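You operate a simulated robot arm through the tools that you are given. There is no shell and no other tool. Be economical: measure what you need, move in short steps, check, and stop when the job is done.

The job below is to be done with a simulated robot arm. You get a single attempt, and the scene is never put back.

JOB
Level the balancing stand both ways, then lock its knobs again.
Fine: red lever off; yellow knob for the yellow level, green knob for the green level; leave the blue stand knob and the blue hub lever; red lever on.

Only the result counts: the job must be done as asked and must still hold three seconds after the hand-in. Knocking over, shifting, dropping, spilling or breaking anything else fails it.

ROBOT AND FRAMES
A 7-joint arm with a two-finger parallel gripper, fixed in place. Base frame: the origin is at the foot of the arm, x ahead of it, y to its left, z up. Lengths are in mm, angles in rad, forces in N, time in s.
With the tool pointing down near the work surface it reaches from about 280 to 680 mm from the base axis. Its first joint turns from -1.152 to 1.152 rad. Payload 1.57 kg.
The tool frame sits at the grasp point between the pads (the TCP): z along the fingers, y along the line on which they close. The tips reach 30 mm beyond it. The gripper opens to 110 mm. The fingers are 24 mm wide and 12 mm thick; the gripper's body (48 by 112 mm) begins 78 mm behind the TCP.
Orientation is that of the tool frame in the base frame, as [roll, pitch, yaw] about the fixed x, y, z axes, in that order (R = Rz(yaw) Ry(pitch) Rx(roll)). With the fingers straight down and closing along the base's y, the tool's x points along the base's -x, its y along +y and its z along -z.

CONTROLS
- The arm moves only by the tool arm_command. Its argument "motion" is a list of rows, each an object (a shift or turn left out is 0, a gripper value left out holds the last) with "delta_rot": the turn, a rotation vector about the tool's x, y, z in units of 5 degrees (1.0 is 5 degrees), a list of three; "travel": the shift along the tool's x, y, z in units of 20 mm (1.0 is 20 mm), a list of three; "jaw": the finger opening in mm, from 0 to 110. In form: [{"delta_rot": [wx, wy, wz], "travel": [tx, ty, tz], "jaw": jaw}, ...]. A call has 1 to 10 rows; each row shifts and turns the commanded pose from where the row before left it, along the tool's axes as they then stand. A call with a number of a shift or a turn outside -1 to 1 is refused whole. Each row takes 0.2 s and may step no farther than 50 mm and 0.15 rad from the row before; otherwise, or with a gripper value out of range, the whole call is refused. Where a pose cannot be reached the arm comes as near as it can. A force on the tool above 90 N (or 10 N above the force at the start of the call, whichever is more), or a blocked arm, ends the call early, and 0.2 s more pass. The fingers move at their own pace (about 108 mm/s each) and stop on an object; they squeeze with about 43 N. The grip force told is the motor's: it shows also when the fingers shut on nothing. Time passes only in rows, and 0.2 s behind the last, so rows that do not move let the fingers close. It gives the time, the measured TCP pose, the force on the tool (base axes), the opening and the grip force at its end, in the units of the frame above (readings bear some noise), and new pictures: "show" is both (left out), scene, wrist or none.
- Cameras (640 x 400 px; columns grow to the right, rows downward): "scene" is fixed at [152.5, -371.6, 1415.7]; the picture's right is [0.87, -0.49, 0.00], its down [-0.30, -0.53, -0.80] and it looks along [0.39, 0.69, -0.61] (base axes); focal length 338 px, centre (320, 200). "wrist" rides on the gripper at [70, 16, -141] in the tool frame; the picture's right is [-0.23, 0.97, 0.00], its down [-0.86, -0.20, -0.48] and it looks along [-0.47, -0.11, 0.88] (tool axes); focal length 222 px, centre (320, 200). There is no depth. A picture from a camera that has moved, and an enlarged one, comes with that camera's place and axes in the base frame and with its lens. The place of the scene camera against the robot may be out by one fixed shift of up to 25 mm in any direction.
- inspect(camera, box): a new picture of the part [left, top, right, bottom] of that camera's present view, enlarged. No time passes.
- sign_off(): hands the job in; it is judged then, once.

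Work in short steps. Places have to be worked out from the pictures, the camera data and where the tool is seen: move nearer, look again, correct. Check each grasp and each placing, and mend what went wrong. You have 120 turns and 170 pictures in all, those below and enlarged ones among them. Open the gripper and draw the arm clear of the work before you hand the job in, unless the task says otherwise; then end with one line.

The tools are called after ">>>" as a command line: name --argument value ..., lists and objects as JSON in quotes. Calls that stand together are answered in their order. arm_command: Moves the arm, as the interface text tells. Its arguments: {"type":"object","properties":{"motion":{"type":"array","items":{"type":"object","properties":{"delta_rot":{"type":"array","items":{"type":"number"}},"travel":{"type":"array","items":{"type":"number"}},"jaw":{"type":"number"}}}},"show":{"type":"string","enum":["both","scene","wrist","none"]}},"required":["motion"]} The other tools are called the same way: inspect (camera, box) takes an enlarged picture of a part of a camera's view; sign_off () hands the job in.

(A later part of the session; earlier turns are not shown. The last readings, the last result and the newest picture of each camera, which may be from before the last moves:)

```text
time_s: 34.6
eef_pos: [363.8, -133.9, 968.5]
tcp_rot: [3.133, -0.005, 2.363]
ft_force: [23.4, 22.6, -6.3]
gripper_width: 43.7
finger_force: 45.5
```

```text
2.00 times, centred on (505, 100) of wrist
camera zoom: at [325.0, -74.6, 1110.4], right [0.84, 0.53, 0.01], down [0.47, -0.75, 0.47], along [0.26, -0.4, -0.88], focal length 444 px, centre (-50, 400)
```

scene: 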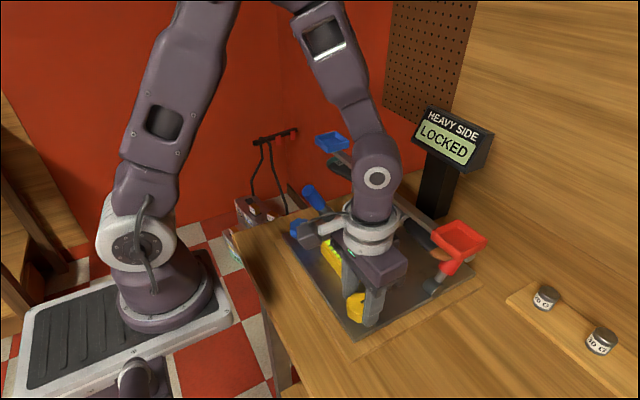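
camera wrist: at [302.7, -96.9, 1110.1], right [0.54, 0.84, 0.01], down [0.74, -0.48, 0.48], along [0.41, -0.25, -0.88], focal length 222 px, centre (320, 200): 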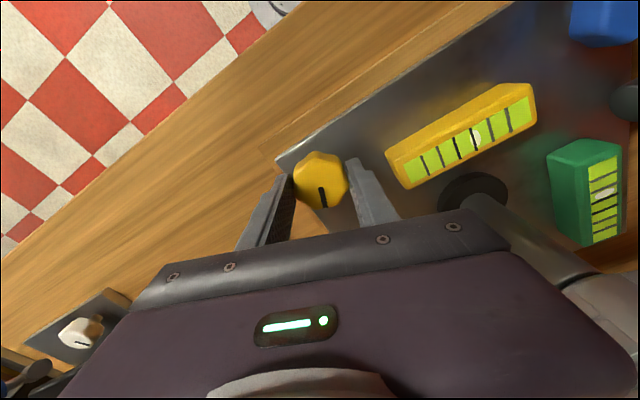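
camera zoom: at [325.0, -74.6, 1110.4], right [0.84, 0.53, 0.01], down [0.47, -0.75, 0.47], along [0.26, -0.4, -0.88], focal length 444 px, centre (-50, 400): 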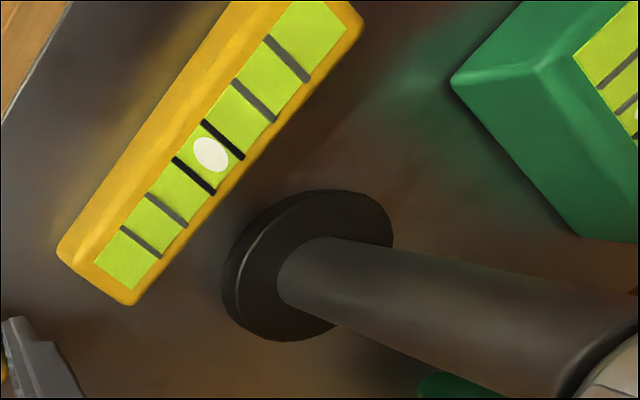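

Nearly centred, about 0.1 division left. I'll turn another 4°, release and rise.

>>> arm_command --motion '[{"delta_rot": [0, 0, 0.8]}, {}, {"jaw": 70}, {"jaw": 70}, {"travel": [0, 0, -1]}, {"travel": [0, 0, -1]}, {"travel": [0, 0, -1]}, {"travel": [0, 0, -1]}, {"travel": [0, 0, -1]}]' --show "wrist"

>>> inspect --camera "wrist" --box '[310, 0, 610, 210]'

```text
time_s: 36.6
eef_pos: [363.3, -135.2, 1066.1]
tcp_rot: [3.134, -0.002, 2.296]
ft_force: [0.3, -0.4, 0.2]
gripper_width: 70.0
finger_force: 0.1
camera wrist: at [327.9, -73.5, 1210.1], right [0.88, 0.47, 0.01], down [0.42, -0.78, 0.47], along [0.23, -0.41, -0.88], focal length 222 px, centre (320, 200)
```

wrist: 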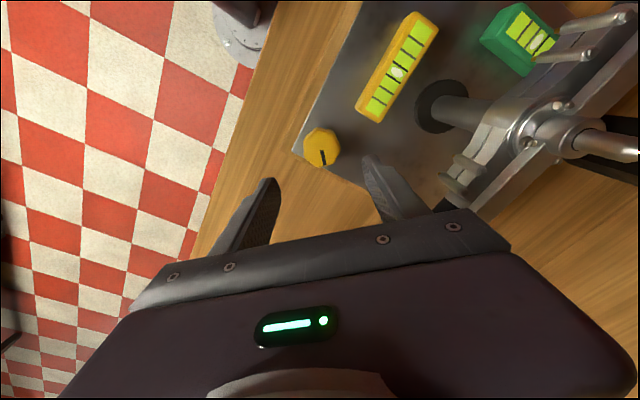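

```text
1.90 times, centred on (460, 105) of wrist
camera zoom: at [327.9, -73.5, 1210.1], right [0.88, 0.47, 0.01], down [0.42, -0.78, 0.47], along [0.23, -0.41, -0.88], focal length 423 px, centre (53, 381)
```

zoom: 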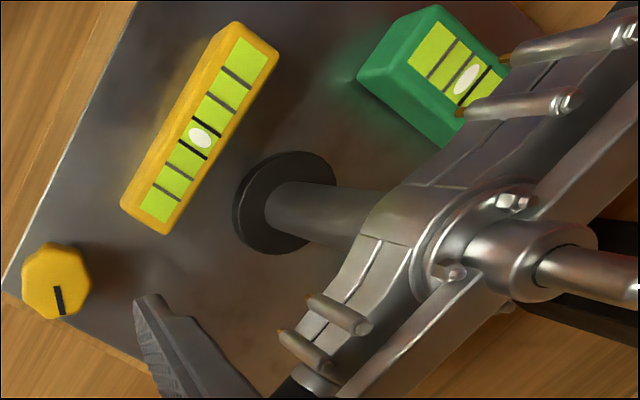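

The yellow bubble is centred. The green one is about a division off, and its knob is behind the beam. I'll raise the tool and yaw to 90° so the camera and gripper body stay clear of the beam.

>>> arm_command --motion '[{"travel": [0, 0, -1]}, {"travel": [0, 0, -1], "delta_rot": [0, 0, 1]}, {"travel": [0, 0, -1], "delta_rot": [0, 0, 1]}, {"travel": [0, 0, -1], "delta_rot": [0, 0, 1]}, {"travel": [0, 0, -1], "delta_rot": [0, 0, 1]}, {"travel": [0, 0, -1], "delta_rot": [0, 0, 1]}, {"travel": [0, 0, -1], "delta_rot": [0, 0, 1]}, {"travel": [0, 0, -1], "delta_rot": [0, 0, 1]}, {"delta_rot": [0, 0, 1]}, {"delta_rot": [0, 0, 0.3]}]' --show "none"

```text
time_s: 38.8
eef_pos: [361.8, -137.5, 1227.3]
tcp_rot: [3.137, -0.008, 1.57]
ft_force: [0.4, 0.1, -1.0]
gripper_width: 69.8
finger_force: 0.1
```

Now I'll move over to above the green knob at about (564, -28).

>>> arm_command --motion '[{"travel": [0.53, 1, 0]}, {"travel": [0.53, 1, 0]}, {"travel": [0.53, 1, 0]}, {"travel": [0.53, 1, 0]}, {"travel": [0.53, 1, 0]}, {"travel": [0.53, 1, 0]}, {"travel": [0.53, 1, 0]}, {"travel": [0.53, 1, 0]}, {"travel": [0.53, 1, 0]}, {"travel": [0.53, 1, 0]}]' --show "both"

```text
time_s: 41.0
eef_pos: [562.4, -29.1, 1229.0]
tcp_rot: [3.138, -0.008, 1.571]
ft_force: [0.9, 0.2, 0.3]
gripper_width: 70.0
finger_force: 0.0
camera wrist: at [577.6, 38.7, 1371.0], right [0.97, -0.23, 0.0], down [-0.2, -0.86, 0.47], along [-0.11, -0.46, -0.88], focal length 222 px, centre (320, 200)
```

scene: 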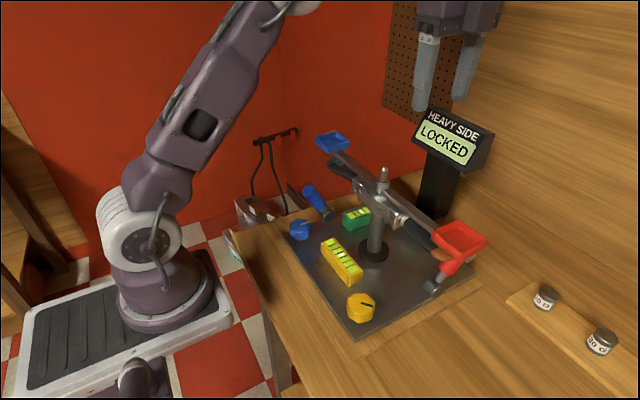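
wrist: 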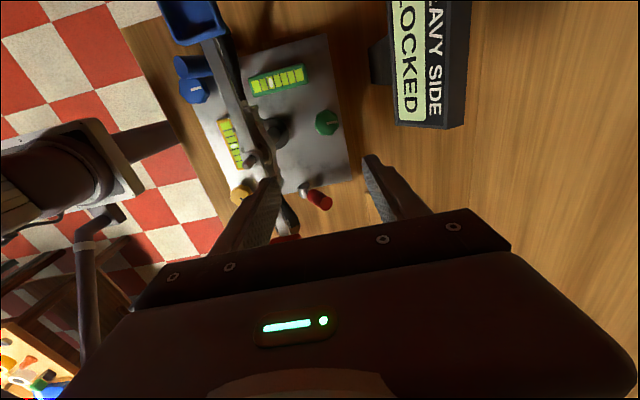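

The green knob is at about (575, -27). The display's nearest edge is around x = 645 and the hub is near x ≤ 495, so the gripper fits between them. I'll correct x and go down part way.

>>> arm_command --motion '[{"travel": [0.1, 0.6, 1]}, {"travel": [0, 0, 1]}, {"travel": [0, 0, 1]}, {"travel": [0, 0, 1]}, {"travel": [0, 0, 1]}, {"travel": [0, 0, 1]}, {"travel": [0, 0, 1]}]' --show "both"

```text
time_s: 42.6
eef_pos: [573.0, -27.8, 1086.8]
tcp_rot: [3.139, -0.007, 1.57]
ft_force: [0.0, 0.8, 0.3]
gripper_width: 70.0
finger_force: 0.0
camera wrist: at [590.0, 40.8, 1231.0], right [0.97, -0.23, 0.0], down [-0.2, -0.86, 0.47], along [-0.11, -0.46, -0.88], focal length 222 px, centre (320, 200)
```

scene: 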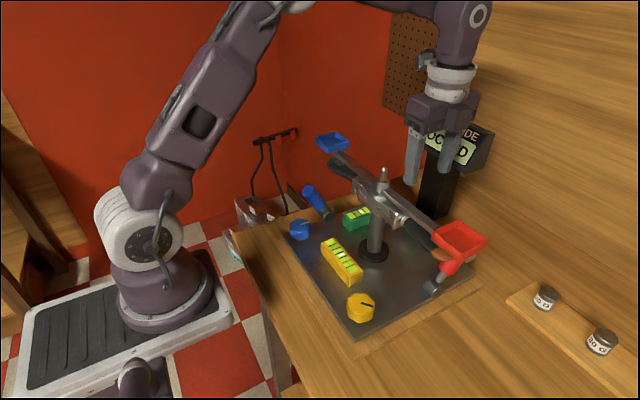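
wrist: 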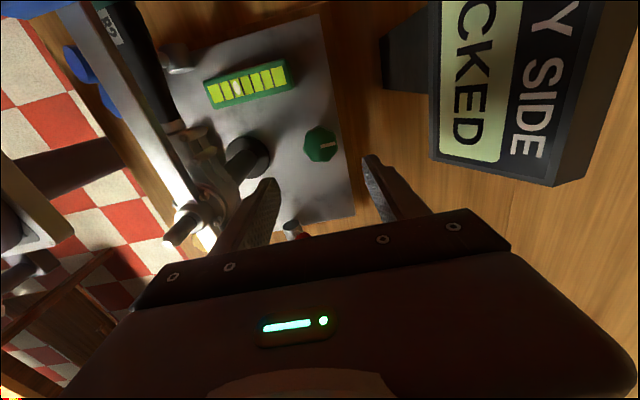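

It reads (573, -28), which agrees. I'll go down the rest of the way.

>>> arm_command --motion '[{"travel": [0, 0, 1]}, {"travel": [0, 0, 1]}, {"travel": [0, 0, 1]}, {"travel": [0, 0, 1]}, {"travel": [0, 0, 1]}]' --show "both"

```text
time_s: 43.8
eef_pos: [575.1, -28.9, 987.2]
tcp_rot: [3.138, -0.008, 1.571]
ft_force: [-0.8, -0.2, -0.6]
gripper_width: 70.1
finger_force: 0.1
camera wrist: at [591.4, 41.0, 1130.7], right [0.97, -0.23, 0.0], down [-0.2, -0.86, 0.47], along [-0.11, -0.46, -0.88], focal length 222 px, centre (320, 200)
```

scene: 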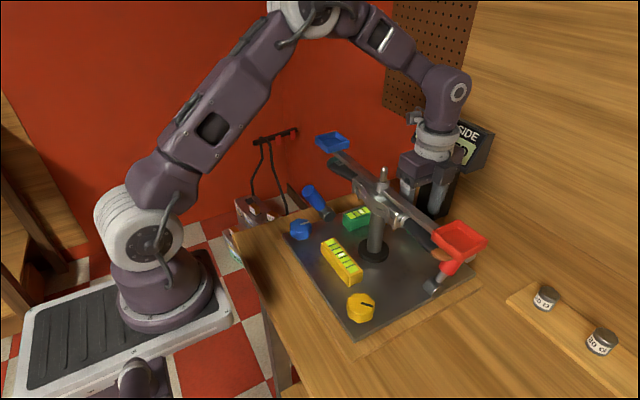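
wrist: 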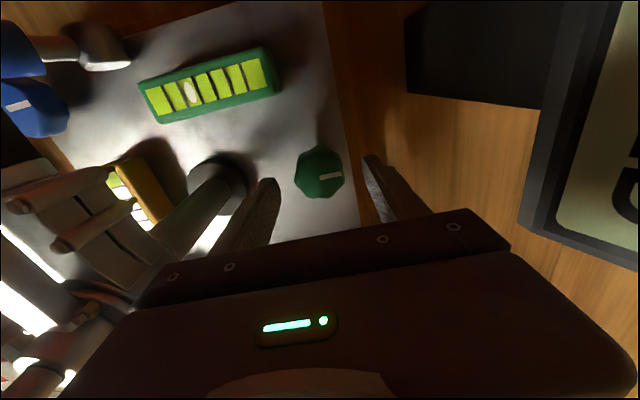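

Well aligned. I'll lower 18 mm, close and zoom on the green level.

>>> arm_command --motion '[{"travel": [0.1, 0, 0.5]}, {"travel": [0, 0, 0.4]}, {"jaw": 20}, {"jaw": 20}, {"jaw": 20}]' --show "none"

>>> inspect --camera "wrist" --box '[80, 20, 380, 220]'

```text
time_s: 45.0
eef_pos: [575.7, -26.5, 970.0]
tcp_rot: [3.139, -0.007, 1.573]
ft_force: [-6.1, -0.7, 1.0]
gripper_width: 42.9
finger_force: 44.8
```

```text
2.00 times, centred on (230, 120) of wrist
camera zoom: at [590.8, 42.5, 1113.7], right [0.97, -0.23, 0.0], down [-0.2, -0.86, 0.47], along [-0.11, -0.46, -0.88], focal length 444 px, centre (500, 360)
```

zoom: 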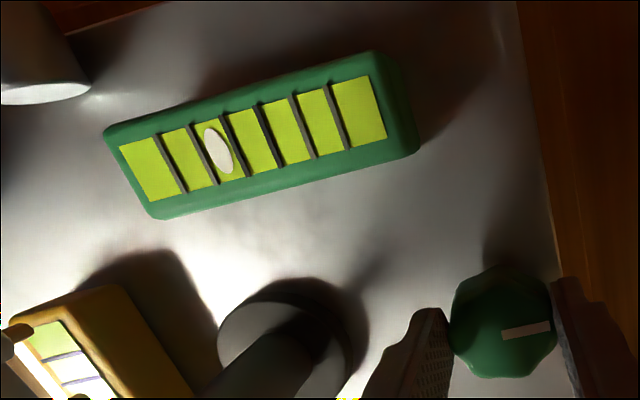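

I have the knob, and the green bubble is about one division towards -x. I'll try +20°.

>>> arm_command --motion '[{"delta_rot": [0, 0, 1]}, {"delta_rot": [0, 0, 1]}, {"delta_rot": [0, 0, 1]}, {"delta_rot": [0, 0, 1]}, {}]' --show "wrist"

>>> inspect --camera "wrist" --box '[80, 0, 380, 200]'

```text
time_s: 46.2
eef_pos: [576.2, -25.4, 971.4]
tcp_rot: [3.139, -0.006, 1.22]
ft_force: [8.3, -11.0, -22.7]
gripper_width: 42.7
finger_force: 45.6
camera wrist: at [614.6, 32.6, 1113.7], right [0.84, -0.55, 0.0], down [-0.48, -0.74, 0.47], along [-0.26, -0.39, -0.88], focal length 222 px, centre (320, 200)
```

wrist: 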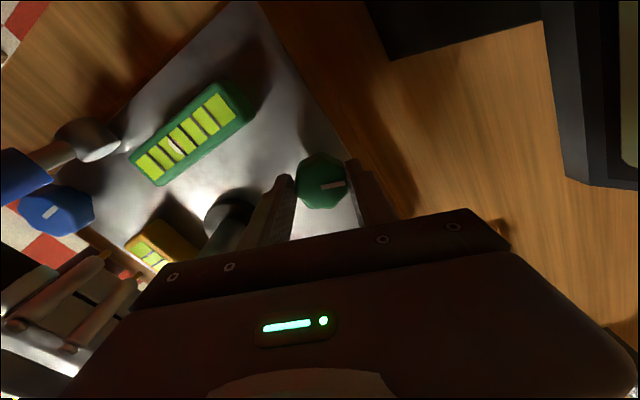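

```text
2.00 times, centred on (230, 100) of wrist
camera zoom: at [614.6, 32.6, 1113.7], right [0.84, -0.55, 0.0], down [-0.48, -0.74, 0.47], along [-0.26, -0.39, -0.88], focal length 444 px, centre (500, 400)
```

zoom: 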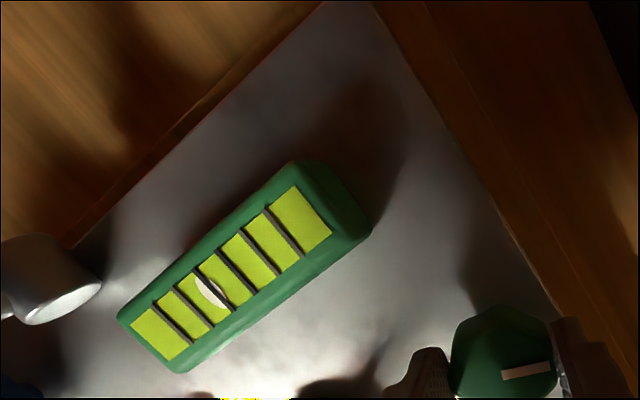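

Right direction: it's now about -0.5 division. To keep the camera away from the display, I'll release, rotate back 45° and re-grip.

>>> arm_command --motion '[{"jaw": 66}, {"jaw": 66}, {"delta_rot": [0, 0, -1]}, {"delta_rot": [0, 0, -1]}, {"delta_rot": [0, 0, -1]}, {"delta_rot": [0, 0, -1]}, {"delta_rot": [0, 0, -1]}, {"delta_rot": [0, 0, -1]}, {"delta_rot": [0, 0, -1]}, {"delta_rot": [0, 0, -1]}]' --show "none"

>>> arm_command --motion '[{"delta_rot": [0, 0, -1]}, {"jaw": 20}, {"jaw": 20}, {"jaw": 20}]' --show "wrist"

>>> inspect --camera "wrist" --box '[180, 0, 480, 200]'

```text
time_s: 48.4
eef_pos: [575.1, -25.2, 971.3]
tcp_rot: [3.135, -0.006, 1.921]
ft_force: [0.3, 0.4, 0.1]
gripper_width: 65.9
finger_force: 0.1
```

```text
time_s: 49.4
eef_pos: [573.8, -26.8, 971.7]
tcp_rot: [3.139, -0.006, 2.008]
ft_force: [-16.5, -6.0, 4.4]
gripper_width: 43.3
finger_force: 44.6
camera wrist: at [558.6, 43.1, 1113.8], right [0.98, 0.2, 0.0], down [0.18, -0.86, 0.47], along [0.1, -0.46, -0.88], focal length 222 px, centre (320, 200)
```

wrist: 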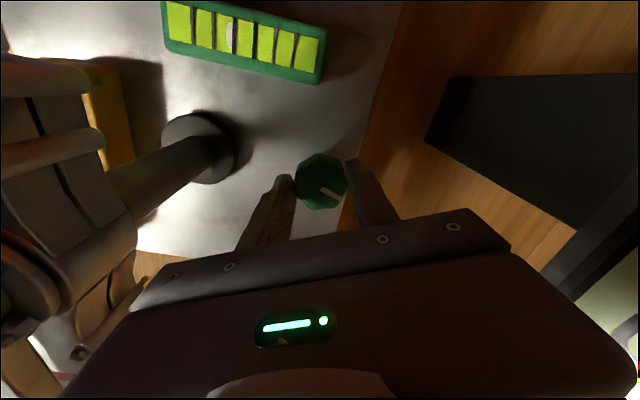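

```text
2.00 times, centred on (330, 100) of wrist
camera zoom: at [558.6, 43.1, 1113.8], right [0.98, 0.2, 0.0], down [0.18, -0.86, 0.47], along [0.1, -0.46, -0.88], focal length 444 px, centre (300, 400)
```

zoom: 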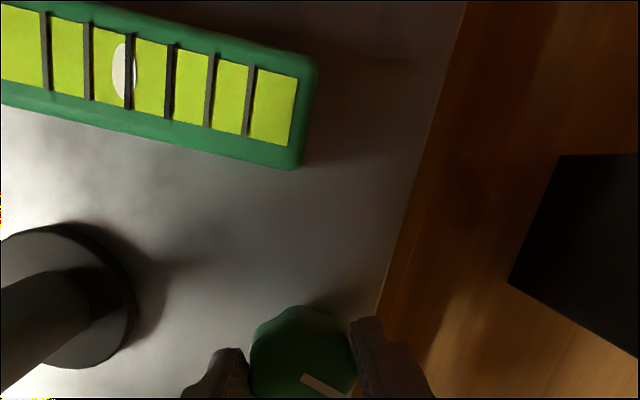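

Re-gripped. The bubble sits about 0.6 division short, so I'll turn +25°.

>>> arm_command --motion '[{"delta_rot": [0, 0, 1]}, {"delta_rot": [0, 0, 1]}, {"delta_rot": [0, 0, 1]}, {"delta_rot": [0, 0, 1]}, {"delta_rot": [0, 0, 1]}, {}]' --show "none"

>>> inspect --camera "wrist" --box '[80, 0, 380, 200]'

```text
time_s: 50.8
eef_pos: [575.2, -25.7, 971.0]
tcp_rot: [3.137, -0.007, 1.567]
ft_force: [-2.3, -13.5, -17.8]
gripper_width: 43.2
finger_force: 44.6
```

```text
2.00 times, centred on (230, 100) of wrist
camera zoom: at [590.6, 42.9, 1113.9], right [0.97, -0.23, 0.0], down [-0.2, -0.86, 0.47], along [-0.11, -0.46, -0.88], focal length 444 px, centre (500, 400)
```

zoom: 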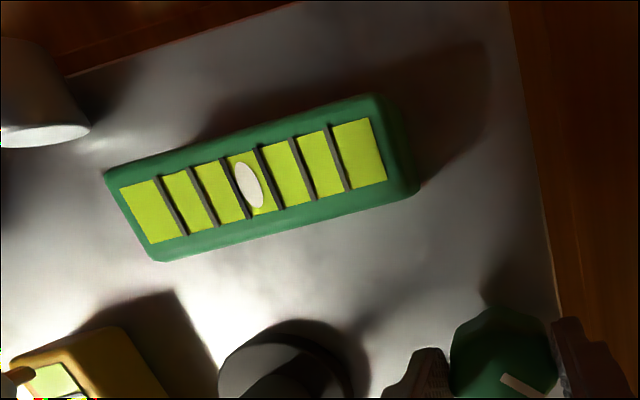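

Offset is now about -0.12 division. I'll turn another 5–6°.

>>> arm_command --motion '[{"delta_rot": [0, 0, 0.6]}, {"delta_rot": [0, 0, 0.5]}, {}]' --show "none"

>>> inspect --camera "wrist" --box '[120, 20, 300, 140]'

```text
time_s: 51.6
eef_pos: [576.4, -25.8, 970.7]
tcp_rot: [3.14, -0.009, 1.474]
ft_force: [-1.7, -18.1, -13.8]
gripper_width: 43.1
finger_force: 45.4
```

```text
3.33 times, centred on (210, 80) of wrist
camera zoom: at [597.7, 41.1, 1113.9], right [0.95, -0.32, 0.0], down [-0.28, -0.83, 0.47], along [-0.15, -0.45, -0.88], focal length 740 px, centre (687, 600)
```

zoom: 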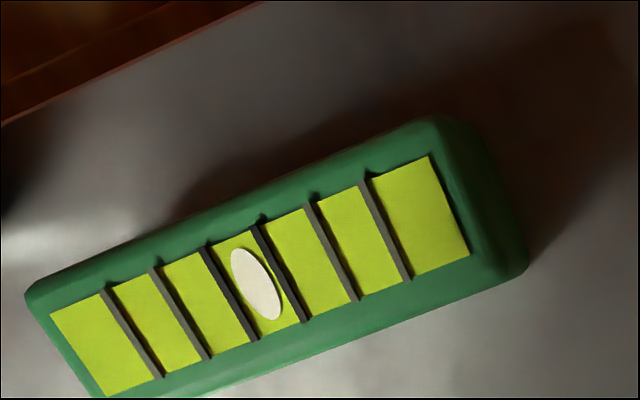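

The green bubble is centred. I'll release and rise straight up.

>>> arm_command --motion '[{"jaw": 66}, {"jaw": 66}, {"travel": [0, 0, -1]}, {"travel": [0, 0, -1]}, {"travel": [0, 0, -1]}, {"travel": [0, 0, -1]}, {"travel": [0, 0, -1]}, {"travel": [0, 0, -1]}, {"travel": [0, 0, -1]}, {"travel": [0, 0, -1]}]' --show "wrist"

>>> inspect --camera "wrist" --box '[100, 20, 340, 180]'

>>> inspect --camera "scene" --box '[280, 180, 440, 300]'

```text
time_s: 53.8
eef_pos: [573.9, -26.4, 1131.6]
tcp_rot: [3.14, -0.008, 1.473]
ft_force: [-0.1, -0.3, -0.4]
gripper_width: 65.9
finger_force: 0.1
camera wrist: at [595.4, 40.5, 1274.7], right [0.95, -0.32, 0.0], down [-0.28, -0.84, 0.47], along [-0.15, -0.45, -0.88], focal length 222 px, centre (320, 200)
```

wrist: 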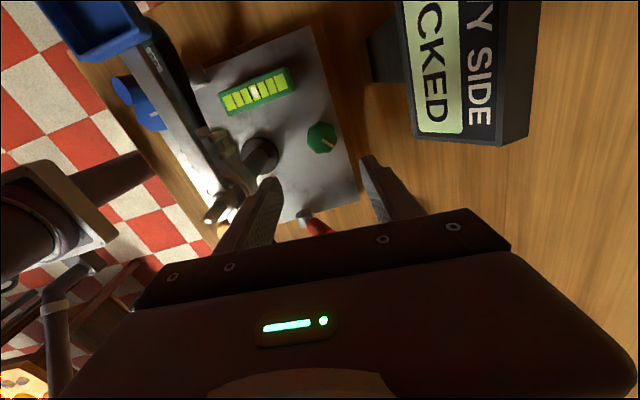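

```text
2.50 times, centred on (220, 100) of wrist
camera zoom: at [595.4, 40.5, 1274.7], right [0.95, -0.32, 0.0], down [-0.28, -0.84, 0.47], along [-0.15, -0.45, -0.88], focal length 555 px, centre (570, 450)
```

zoom: 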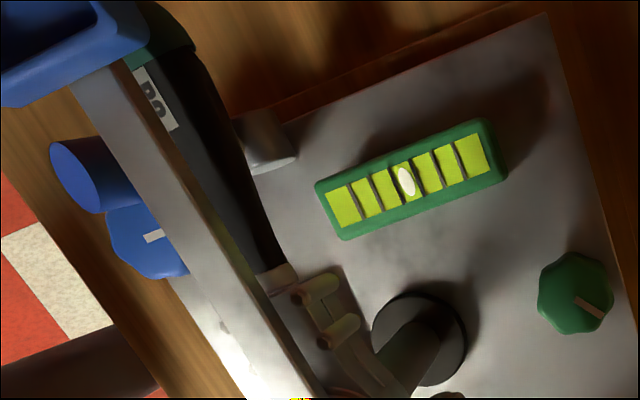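

```text
3.33 times, centred on (360, 240) of scene
camera zoom: at [152.5, -371.6, 1415.7], right [0.87, -0.49, 0.0], down [-0.3, -0.53, -0.8], along [0.39, 0.69, -0.61], focal length 1126 px, centre (187, 67)
```

zoom: 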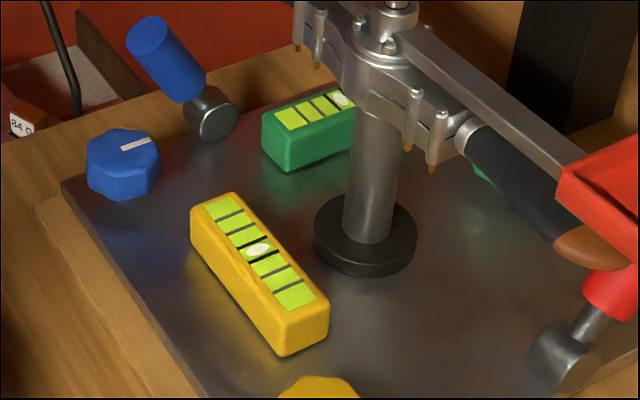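

Both bubbles look centred after release. Now I'll relock: rise, return to the near side, and restore the original yaw for the proven approach to the red lever.

>>> arm_command --motion '[{"travel": [0, 0, -1]}, {"travel": [0, 0, -1]}, {"travel": [0, 0, -1]}, {"travel": [0, 0, -1]}, {"travel": [0, 0, -1]}, {"travel": [0, -1, 0]}, {"travel": [0, -1, 0]}, {"travel": [0, -1, 0]}, {"travel": [0, -1, 0]}, {"travel": [0, -1, 0]}]' --show "none"

>>> arm_command --motion '[{"delta_rot": [0, 0, -1], "travel": [0, -1, 0]}, {"delta_rot": [0, 0, -1], "travel": [0, -1, 0]}, {"delta_rot": [0, 0, -1], "travel": [0, -1, 0]}, {"delta_rot": [0, 0, -1], "travel": [0, -1, 0]}, {"delta_rot": [0, 0, -1]}, {"delta_rot": [0, 0, -1]}, {"delta_rot": [0, 0, -1]}, {"delta_rot": [0, 0, -1]}, {"delta_rot": [0, 0, -1]}, {"delta_rot": [0, 0, -1]}]' --show "none"

>>> arm_command --motion '[{"delta_rot": [0, 0, -1]}, {"delta_rot": [0, 0, -1]}, {"delta_rot": [0, 0, -1]}, {"delta_rot": [0, 0, -1]}, {"delta_rot": [0, 0, -1]}, {"delta_rot": [0, 0, -1]}, {"delta_rot": [0, 0, -1]}, {"delta_rot": [0, 0, -1]}, {"delta_rot": [0, 0, -1]}]' --show "wrist"

```text
time_s: 56.0
eef_pos: [474.9, -18.7, 1229.3]
tcp_rot: [3.139, -0.008, 1.472]
ft_force: [0.2, -0.5, -0.3]
gripper_width: 65.9
finger_force: 0.0
```

```text
time_s: 58.2
eef_pos: [394.7, -19.2, 1229.8]
tcp_rot: [3.134, -0.004, 2.348]
ft_force: [0.4, -0.4, -0.6]
gripper_width: 66.0
finger_force: 0.1
```

```text
time_s: 60.2
eef_pos: [393.9, -20.5, 1230.5]
tcp_rot: [3.134, 0.003, 3.134]
ft_force: [0.5, -0.2, -0.4]
gripper_width: 66.0
finger_force: 0.0
camera wrist: at [324.3, -4.4, 1372.7], right [0.23, 0.97, 0.01], down [0.85, -0.21, 0.48], along [0.47, -0.11, -0.88], focal length 222 px, centre (320, 200)
```

wrist: 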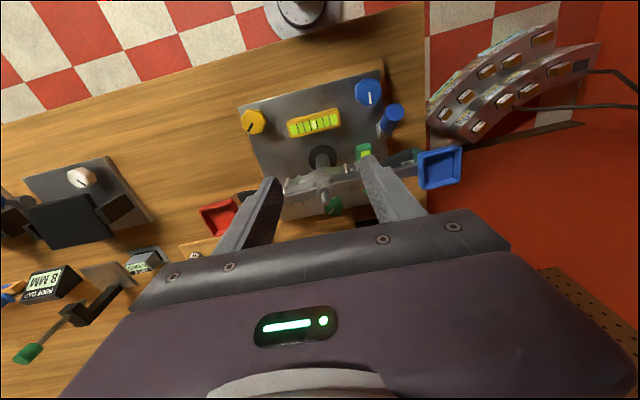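

Back to the original yaw. I'll move to y = -157, then descend to about z 1011 at x = 396, as I did before.

>>> arm_command --motion '[{"travel": [0, -0.98, 0], "jaw": 50}, {"travel": [0, -0.98, 0]}, {"travel": [0, -0.98, 0]}, {"travel": [0, -0.98, 0]}, {"travel": [0, -0.98, 0]}, {"travel": [0, -0.98, 1]}, {"travel": [0, -0.96, 1]}, {"travel": [0, 0, 1]}, {"travel": [0, 0, 1]}, {"travel": [0, 0, 1]}]' --show "none"

>>> arm_command --motion '[{"travel": [0, 0, 1]}, {"travel": [0, 0, 1]}, {"travel": [0, 0, 1]}, {"travel": [0, 0, 1]}, {"travel": [0, 0, 1]}, {"travel": [0, 0, 0.9]}, {"delta_rot": [0, -1, 0]}, {"delta_rot": [0, -1, 0]}, {"delta_rot": [0, -1, 0]}, {"delta_rot": [0, -1, 0]}]' --show "wrist"

```text
time_s: 62.4
eef_pos: [393.5, -155.9, 1128.8]
tcp_rot: [3.132, 0.004, 3.132]
ft_force: [-0.1, 0.8, 0.2]
gripper_width: 50.0
finger_force: 0.1
```

```text
time_s: 64.6
eef_pos: [395.4, -155.6, 1011.5]
tcp_rot: [3.136, 0.353, 3.129]
ft_force: [-0.4, 0.0, -0.3]
gripper_width: 49.8
finger_force: 0.1
camera wrist: at [280.3, -138.4, 1120.6], right [0.22, 0.97, 0.09], down [0.63, -0.21, 0.74], along [0.74, -0.11, -0.66], focal length 222 px, centre (320, 200)
```

wrist: 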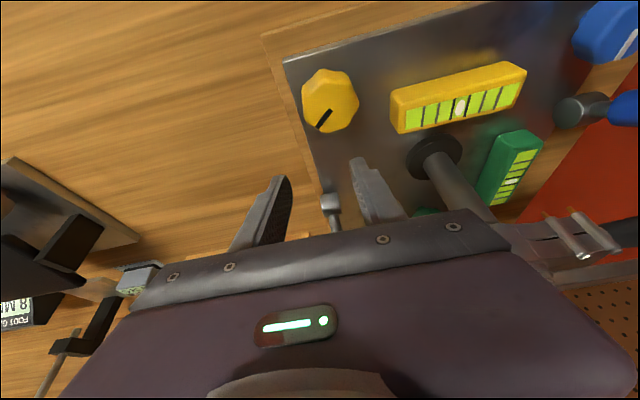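

Good view of both levels, so I'll zoom in to verify them before locking.

>>> inspect --camera "wrist" --box '[380, 50, 560, 220]'

```text
2.35 times, centred on (470, 135) of wrist
camera zoom: at [280.3, -138.4, 1120.6], right [0.22, 0.97, 0.09], down [0.63, -0.21, 0.74], along [0.74, -0.11, -0.66], focal length 523 px, centre (-33, 353)
```

zoom: 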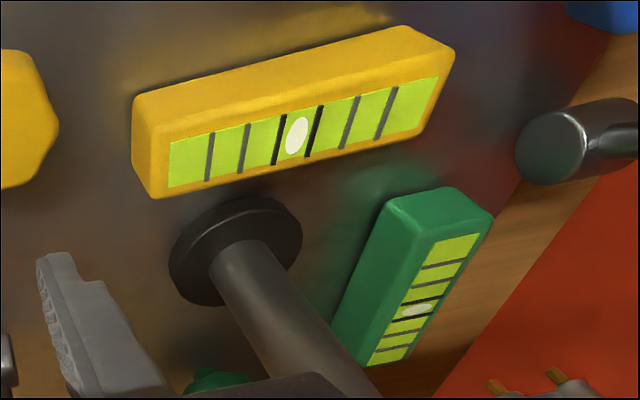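

Both bubbles sit between their black centre marks. Next I'll tilt to 60° while edging forward, straddling the lever line.

>>> arm_command --motion '[{"delta_rot": [0, -1, 0]}, {"delta_rot": [0, -1, 0], "travel": [-0.28, 0, 0.2]}, {"delta_rot": [0, -1, 0], "travel": [-0.28, 0, 0.22]}, {"delta_rot": [0, -1, 0], "travel": [-0.25, 0, 0.25]}, {"delta_rot": [0, -1, 0], "travel": [-0.22, 0, 0.25]}, {"delta_rot": [0, -1, 0], "travel": [-0.2, 0, 0.28]}, {"delta_rot": [0, -1, 0], "travel": [-0.15, 0, 0.28]}, {"delta_rot": [0, -1, 0], "travel": [-0.15, 0, 0.28]}]' --show "wrist"

```text
time_s: 66.4
eef_pos: [429.9, -145.9, 1000.7]
tcp_rot: [3.071, 0.995, 3.092]
ft_force: [1.0, -0.1, 0.1]
gripper_width: 49.9
finger_force: 0.0
out of reach, approached as far as the arm can: row 3, 4
camera wrist: at [273.7, -131.3, 1019.9], right [0.12, 0.97, 0.23], down [0.07, -0.24, 0.97], along [0.99, -0.1, -0.09], focal length 222 px, centre (320, 200)
```

wrist: 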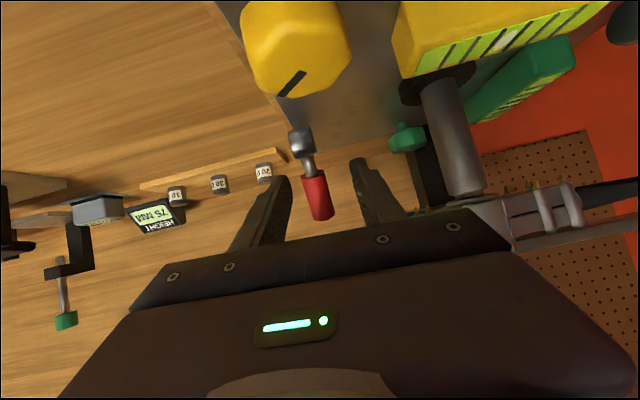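

The posture drifted slightly in y. I'll correct y by -11 mm, move part way forward, and re-read.

>>> arm_command --motion '[{"travel": [-0.15, -0.25, 0.4]}, {"travel": [-0.15, -0.25, 0.4]}]' --show "wrist"

```text
time_s: 67.0
eef_pos: [446.7, -154.5, 994.9]
tcp_rot: [3.072, 0.995, 3.091]
ft_force: [-0.1, -0.2, 1.6]
gripper_width: 49.9
finger_force: 0.2
camera wrist: at [289.8, -139.3, 1015.5], right [0.12, 0.97, 0.23], down [0.07, -0.24, 0.97], along [0.99, -0.1, -0.09], focal length 222 px, centre (320, 200)
```

wrist: 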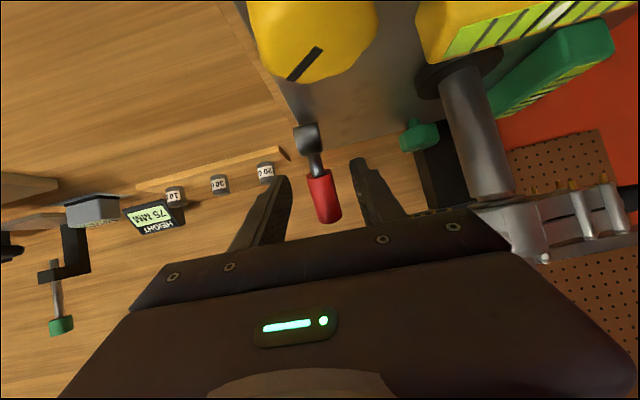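

Clear and centred. I'll move forward around the lever.

>>> arm_command --motion '[{"travel": [-0.28, 0, 0.5]}, {"travel": [-0.26, 0, 0.5]}, {"travel": [-0.26, -0.1, 0.5]}, {"travel": [-0.2, 0, 0.5]}]' --show "both"

```text
time_s: 68.0
eef_pos: [492.3, -154.1, 990.3]
tcp_rot: [3.071, 0.995, 3.086]
ft_force: [0.2, -0.2, 0.9]
gripper_width: 50.1
finger_force: 0.0
camera wrist: at [335.0, -139.2, 1010.7], right [0.12, 0.97, 0.23], down [0.07, -0.24, 0.97], along [0.99, -0.1, -0.09], focal length 222 px, centre (320, 200)
```

scene: 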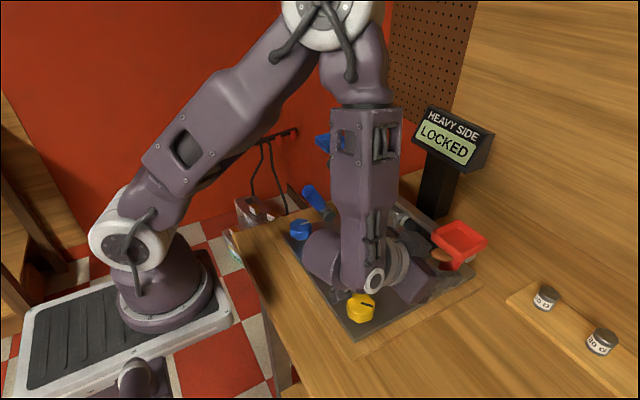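
wrist: 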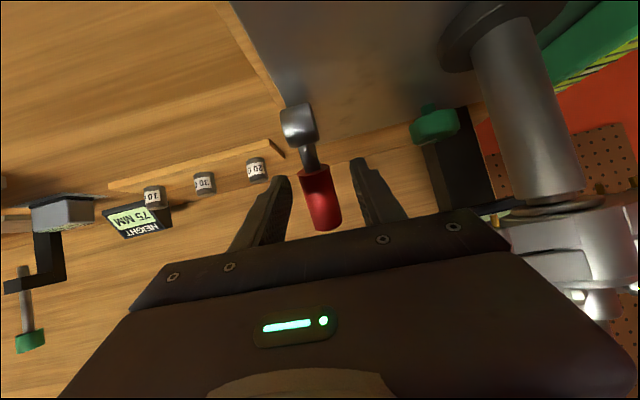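

I'll go forward a few mm more and close on the lever.

>>> arm_command --motion '[{"travel": [-0.1, -0.1, 0.3]}, {"jaw": 15}, {"jaw": 15}, {"jaw": 15}]' --show "wrist"

```text
time_s: 69.0
eef_pos: [497.9, -158.8, 988.7]
tcp_rot: [3.077, 0.993, 3.09]
ft_force: [4.4, -25.5, -7.2]
gripper_width: 28.1
finger_force: 38.3
camera wrist: at [340.6, -142.6, 1009.4], right [0.12, 0.97, 0.23], down [0.06, -0.23, 0.97], along [0.99, -0.1, -0.09], focal length 222 px, centre (320, 200)
```

wrist: 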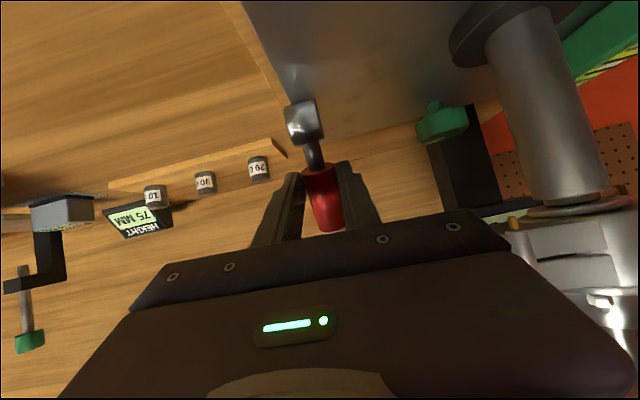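

Firm grip. I'll swing the lever back along its arc towards the robot, with half the motion first.

>>> arm_command --motion '[{"travel": [0, -0.15, -0.36]}, {"travel": [0.08, 0, -0.36]}, {"travel": [0.15, 0, -0.32]}, {"travel": [0.15, 0, -0.26]}]' --show "wrist"

```text
time_s: 70.0
eef_pos: [470.3, -158.0, 996.7]
tcp_rot: [3.068, 0.996, 3.09]
ft_force: [0.4, -0.3, 0.8]
gripper_width: 14.8
finger_force: 0.1
camera wrist: at [313.5, -144.1, 1016.5], right [0.12, 0.97, 0.23], down [0.07, -0.24, 0.97], along [0.99, -0.1, -0.09], focal length 222 px, centre (320, 200)
```

wrist: 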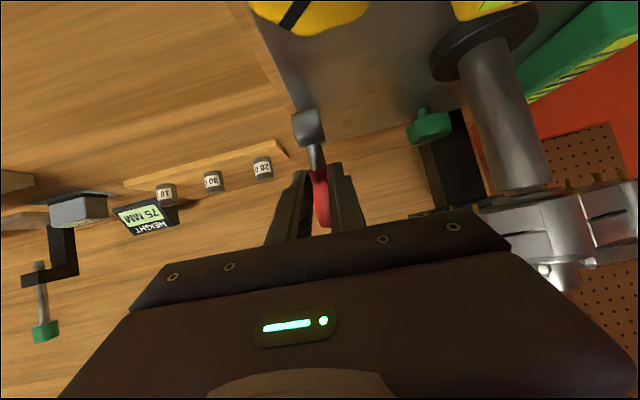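

The grip slipped off the end of the lever. I'll check the lever's position and back away; pushing from the far side will be more positive.

>>> arm_command --motion '[{"jaw": 50}, {"travel": [0, 0, -1]}, {"travel": [0, 0, -1]}, {"travel": [0, 0, -1]}, {"travel": [0, 0, -1], "delta_rot": [0, 1, 0]}, {"travel": [0, 0, -1], "delta_rot": [0, 1, 0]}, {"travel": [0, 0, -1], "delta_rot": [0, 1, 0]}, {"delta_rot": [0, 1, 0]}, {"delta_rot": [0, 1, 0]}, {"delta_rot": [0, 1, 0]}]' --show "wrist"

>>> inspect --camera "scene" --box '[390, 210, 500, 310]'

```text
time_s: 72.2
eef_pos: [372.4, -163.8, 1064.6]
tcp_rot: [3.099, 0.471, 3.129]
ft_force: [0.2, 0.2, -0.5]
gripper_width: 50.1
finger_force: 0.0
camera wrist: at [245.9, -151.7, 1161.4], right [0.2, 0.97, 0.14], down [0.55, -0.23, 0.81], along [0.81, -0.08, -0.57], focal length 222 px, centre (320, 200)
```

wrist: 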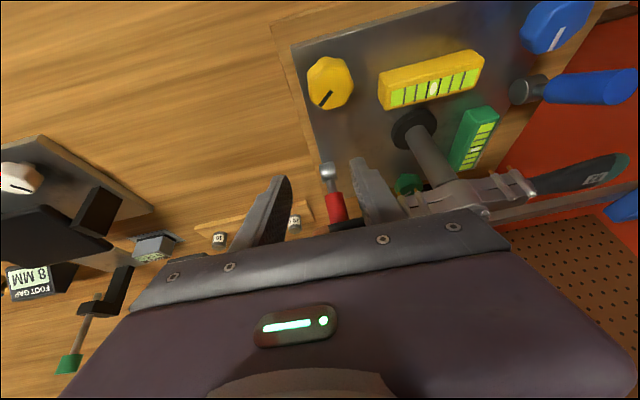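

```text
4.00 times, centred on (445, 260) of scene
camera zoom: at [152.5, -371.6, 1415.7], right [0.87, -0.49, 0.0], down [-0.3, -0.53, -0.8], along [0.39, 0.69, -0.61], focal length 1352 px, centre (-180, -40)
```

zoom: 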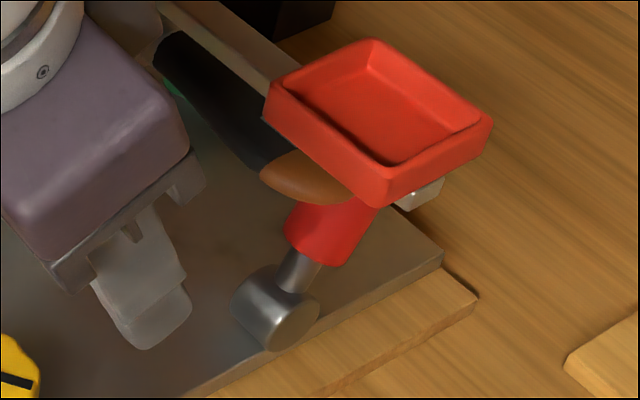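

The lever moved back only a few degrees. I'll go up, over the pan at a safe height, and come down behind the lever at x ≈ 556 with the fingers closed.

>>> arm_command --motion '[{"travel": [0, 0, -1], "delta_rot": [0, 1, 0], "jaw": 0}, {"travel": [0, 0, -1], "delta_rot": [0, 1, 0]}, {"travel": [0, 0, -1], "delta_rot": [0, 1, 0]}, {"travel": [0, 0, -1], "delta_rot": [0, 1, 0]}, {"travel": [0, 0, -1], "delta_rot": [0, 1, 0]}, {"travel": [0, 0, -1], "delta_rot": [0, 0.4, 0]}, {"travel": [0, 0, -1]}, {"travel": [0, 0, -1]}, {"travel": [0, 0, -1]}]' --show "none"

```text
time_s: 74.2
eef_pos: [342.3, -170.7, 1239.9]
tcp_rot: [3.103, 0.001, -3.136]
ft_force: [0.5, -0.4, -0.6]
gripper_width: 0.0
finger_force: 21.4
```

>>> arm_command --motion '[{"travel": [-1, 0.1, 0], "delta_rot": [0.45, 0, 0]}, {"travel": [-1, 0.1, 0]}, {"travel": [-1, 0.1, 0]}, {"travel": [-1, 0.1, 0]}, {"travel": [-1, 0.1, 0]}, {"travel": [-1, 0, 0]}, {"travel": [-1, 0, 0]}, {"travel": [-1, 0, 0]}, {"travel": [-1, 0, 0]}, {"travel": [-1, 0, 0]}]' --show "both"

```text
time_s: 76.4
eef_pos: [541.0, -159.0, 1240.3]
tcp_rot: [-3.141, 0.0, -3.134]
ft_force: [-0.1, 0.5, 0.1]
gripper_width: 0.0
finger_force: 21.8
camera wrist: at [471.2, -142.6, 1382.0], right [0.22, 0.98, 0.0], down [0.86, -0.19, 0.48], along [0.47, -0.11, -0.88], focal length 222 px, centre (320, 200)
```

scene: 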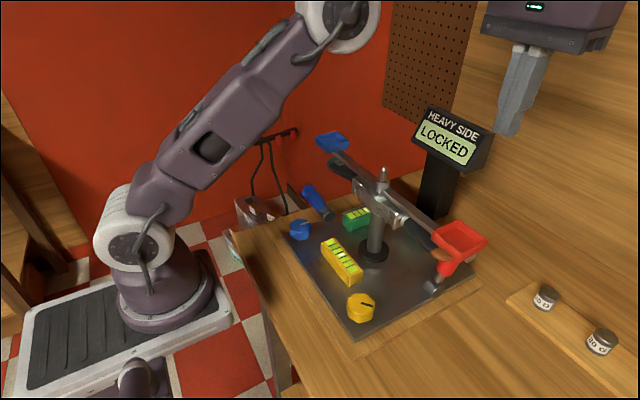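
wrist: 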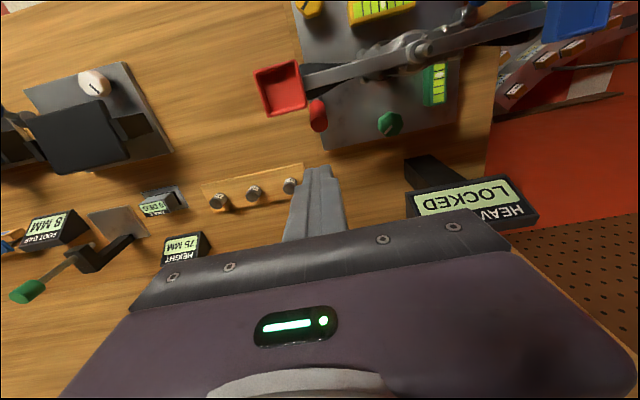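

Clear view: the lever cap is near (521, -159, 1000), its far edge is around x 547, and the pan ends at x ≈ 495. I'll go down behind it at x ≈ 570.

>>> arm_command --motion '[{"travel": [-0.75, 0, 1]}, {"travel": [-0.75, 0, 1]}, {"travel": [0, 0, 1]}, {"travel": [0, 0, 1]}, {"travel": [0, 0, 1]}, {"travel": [0, 0, 1]}, {"travel": [0, 0, 1]}, {"travel": [0, 0, 1]}, {"travel": [0, 0, 1]}, {"travel": [0, 0, 1]}]' --show "both"

```text
time_s: 78.6
eef_pos: [572.9, -160.4, 1040.2]
tcp_rot: [-3.14, 0.003, -3.134]
ft_force: [-0.2, 0.4, -0.1]
gripper_width: 0.1
finger_force: 21.4
camera wrist: at [502.7, -143.7, 1182.3], right [0.22, 0.98, 0.0], down [0.86, -0.19, 0.48], along [0.47, -0.11, -0.88], focal length 222 px, centre (320, 200)
```

scene: 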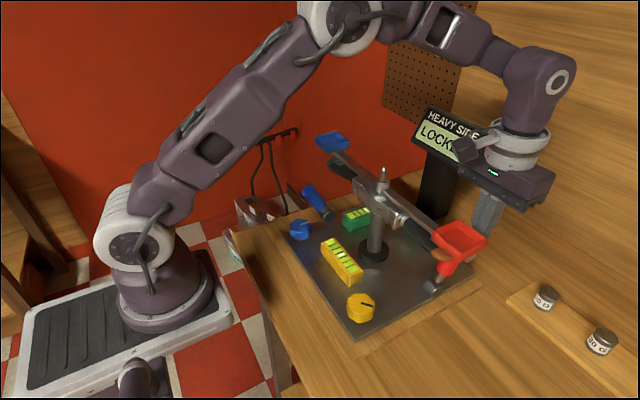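
wrist: 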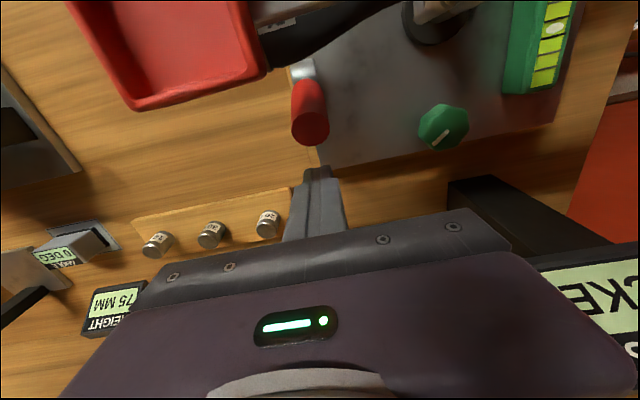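

I'm behind the lever with clearance. I'll lower the tips to z ≈ 978 and begin pushing towards -x.

>>> arm_command --motion '[{"travel": [0, 0, 0.8]}, {"travel": [0, 0, 0.8]}, {"travel": [0.5, 0, 0]}, {"travel": [0.3, 0, 0]}, {"travel": [0.3, 0, 0]}]' --show "none"

```text
time_s: 79.8
eef_pos: [552.1, -158.7, 1008.0]
tcp_rot: [-3.14, 0.002, -3.135]
ft_force: [4.4, 1.4, 1.2]
gripper_width: 0.0
finger_force: 21.6
```

Light contact. I'll push on while tilting the body away from the pan.

>>> arm_command --motion '[{"delta_rot": [0, 1, 0], "travel": [0.22, 0, 0.05]}, {"delta_rot": [0, 1, 0], "travel": [0.21, 0, 0.07]}, {"delta_rot": [0, 1, 0], "travel": [0.2, 0, 0.09]}, {"delta_rot": [0, 1, 0], "travel": [0.2, 0, 0.1]}, {"delta_rot": [0, 1, 0], "travel": [0.19, 0, 0.12]}]' --show "both"

```text
time_s: 81.0
eef_pos: [528.3, -160.0, 1002.4]
tcp_rot: [3.14, -0.439, -3.135]
ft_force: [3.8, -1.0, -1.0]
gripper_width: 0.2
finger_force: 21.7
camera wrist: at [525.0, -143.1, 1162.2], right [0.2, 0.98, -0.1], down [0.98, -0.19, 0.07], along [0.05, -0.11, -0.99], focal length 222 px, centre (320, 200)
```

scene: 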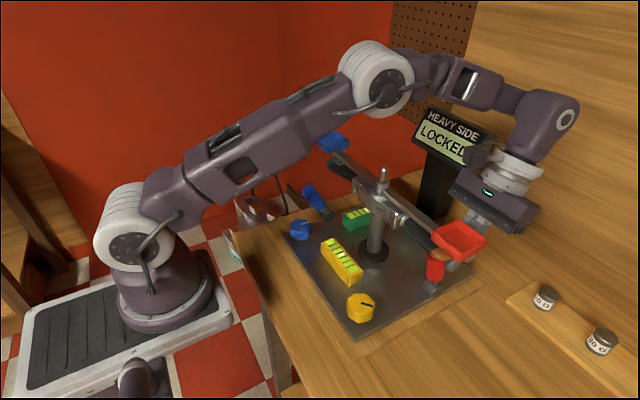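
wrist: 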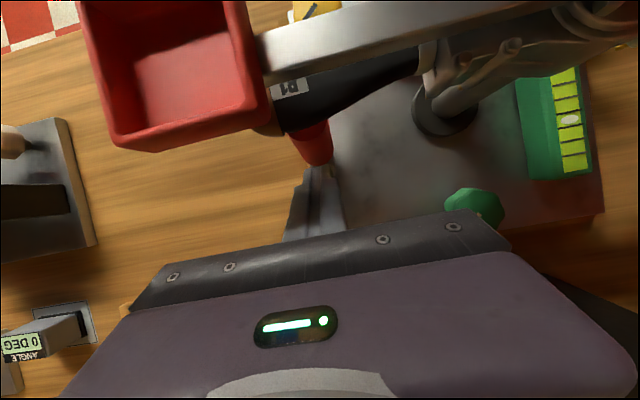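

Lever about upright, forces low. I'll continue towards -x until it meets the stop.

>>> arm_command --motion '[{"delta_rot": [0, 1, 0], "travel": [0.22, 0, 0.14]}, {"delta_rot": [0, 1, 0], "travel": [0.22, 0, 0.15]}, {"travel": [0.22, 0, 0.15]}]' --show "none"

```text
time_s: 81.8
eef_pos: [513.7, -160.8, 1002.8]
tcp_rot: [-3.141, -0.61, -3.134]
ft_force: [9.1, 2.1, 1.6]
gripper_width: 0.0
finger_force: 21.3
```

>>> arm_command --motion '[{"travel": [0.2, 0, 0.13]}, {"travel": [0.2, 0, 0.13]}]' --show "scene"

>>> inspect --camera "scene" --box '[390, 210, 500, 310]'

```text
time_s: 82.4
eef_pos: [513.6, -159.6, 1002.7]
tcp_rot: [-3.132, -0.573, -3.133]
ft_force: [15.9, 1.2, 6.4]
gripper_width: 0.0
finger_force: 21.3
stopped in row 2: the force on the tool passed its limit (the readings are from after the stop); the commanded pose is now the measured one
```

scene: 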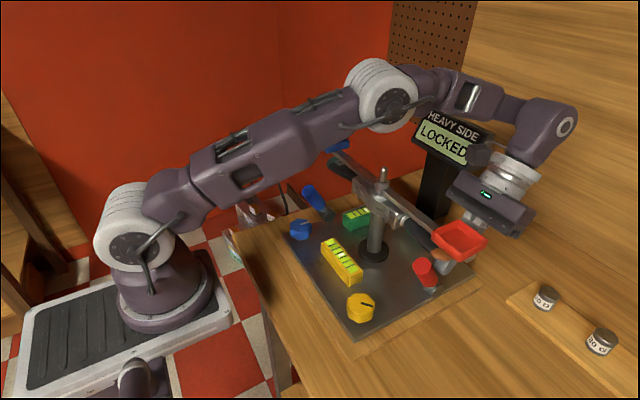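

```text
4.00 times, centred on (445, 260) of scene
camera zoom: at [152.8, -371.6, 1415.6], right [0.87, -0.49, 0.0], down [-0.3, -0.53, -0.8], along [0.39, 0.69, -0.61], focal length 1352 px, centre (-180, -40)
```

zoom: 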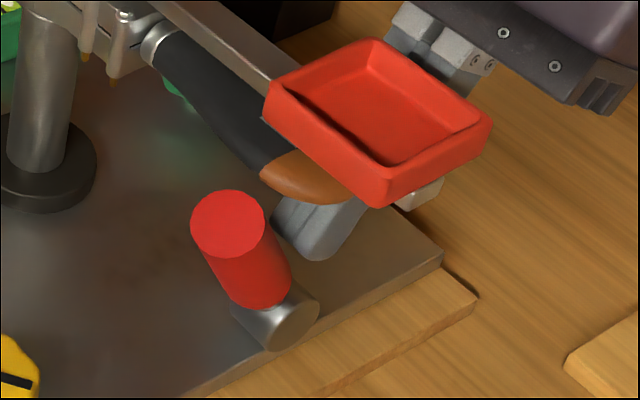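

The lever is back in exactly its original position, against its stop. I'll back off along the tool axis and rise clear.

>>> arm_command --motion '[{"travel": [-0.5, 0, 0]}, {"travel": [-0.3, 0, -0.8]}, {"travel": [0, 0, -1]}, {"travel": [0, 0, -1]}, {"travel": [0, 0, -1], "delta_rot": [0, -1, 0]}, {"travel": [0, 0, -1], "delta_rot": [0, -1, 0]}, {"travel": [0, 0, -1], "delta_rot": [0, -1, 0]}, {"travel": [0, 0, -1], "delta_rot": [0, -1, 0]}, {"travel": [0, 0, -1], "delta_rot": [0, -1, 0]}, {"travel": [0, 0, -1], "delta_rot": [0, -1, 0]}]' --show "none"

>>> arm_command --motion '[{"travel": [0, 0, -1], "delta_rot": [0, -0.6, 0], "jaw": 60}, {"travel": [0, 0, -1]}, {"travel": [1, 0, 0]}, {"travel": [1, 0, 0]}, {"travel": [1, 0, 0]}, {"travel": [1, 0, 0]}, {"travel": [1, 0, 0]}, {"travel": [1, 0, 0]}, {"travel": [1, 0, 0]}, {"travel": [1, 0, 0]}]' --show "both"

```text
time_s: 84.6
eef_pos: [575.4, -151.8, 1132.6]
tcp_rot: [-3.136, -0.054, -3.13]
ft_force: [0.2, 0.1, 0.1]
gripper_width: 0.0
finger_force: 21.4
out of reach, approached as far as the arm can: row 3, 4
```

```text
time_s: 86.8
eef_pos: [416.6, -153.9, 1171.7]
tcp_rot: [-3.138, -0.002, -3.129]
ft_force: [0.6, -0.8, -0.5]
gripper_width: 59.9
finger_force: 0.2
camera wrist: at [346.3, -138.1, 1314.9], right [0.21, 0.98, -0.01], down [0.86, -0.19, 0.48], along [0.47, -0.11, -0.88], focal length 222 px, centre (320, 200)
```

scene: 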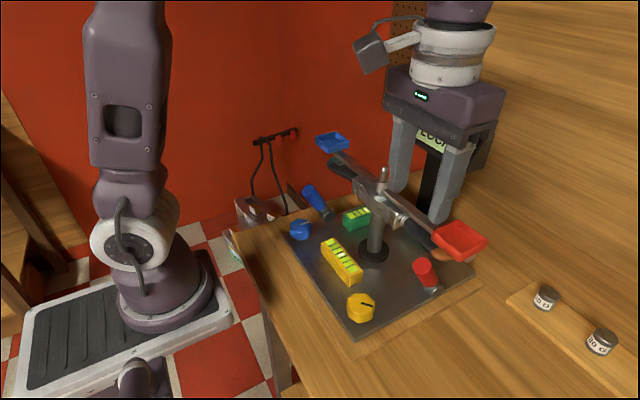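
wrist: 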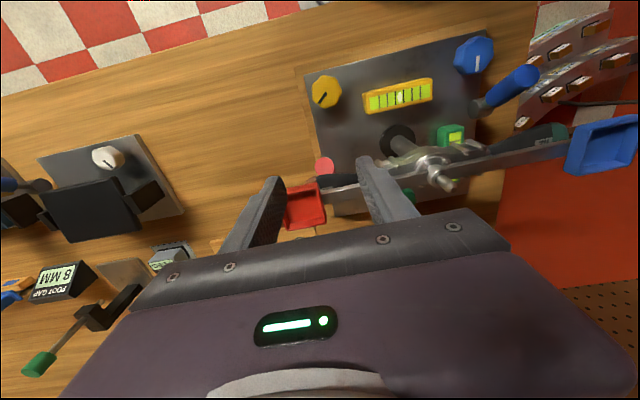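

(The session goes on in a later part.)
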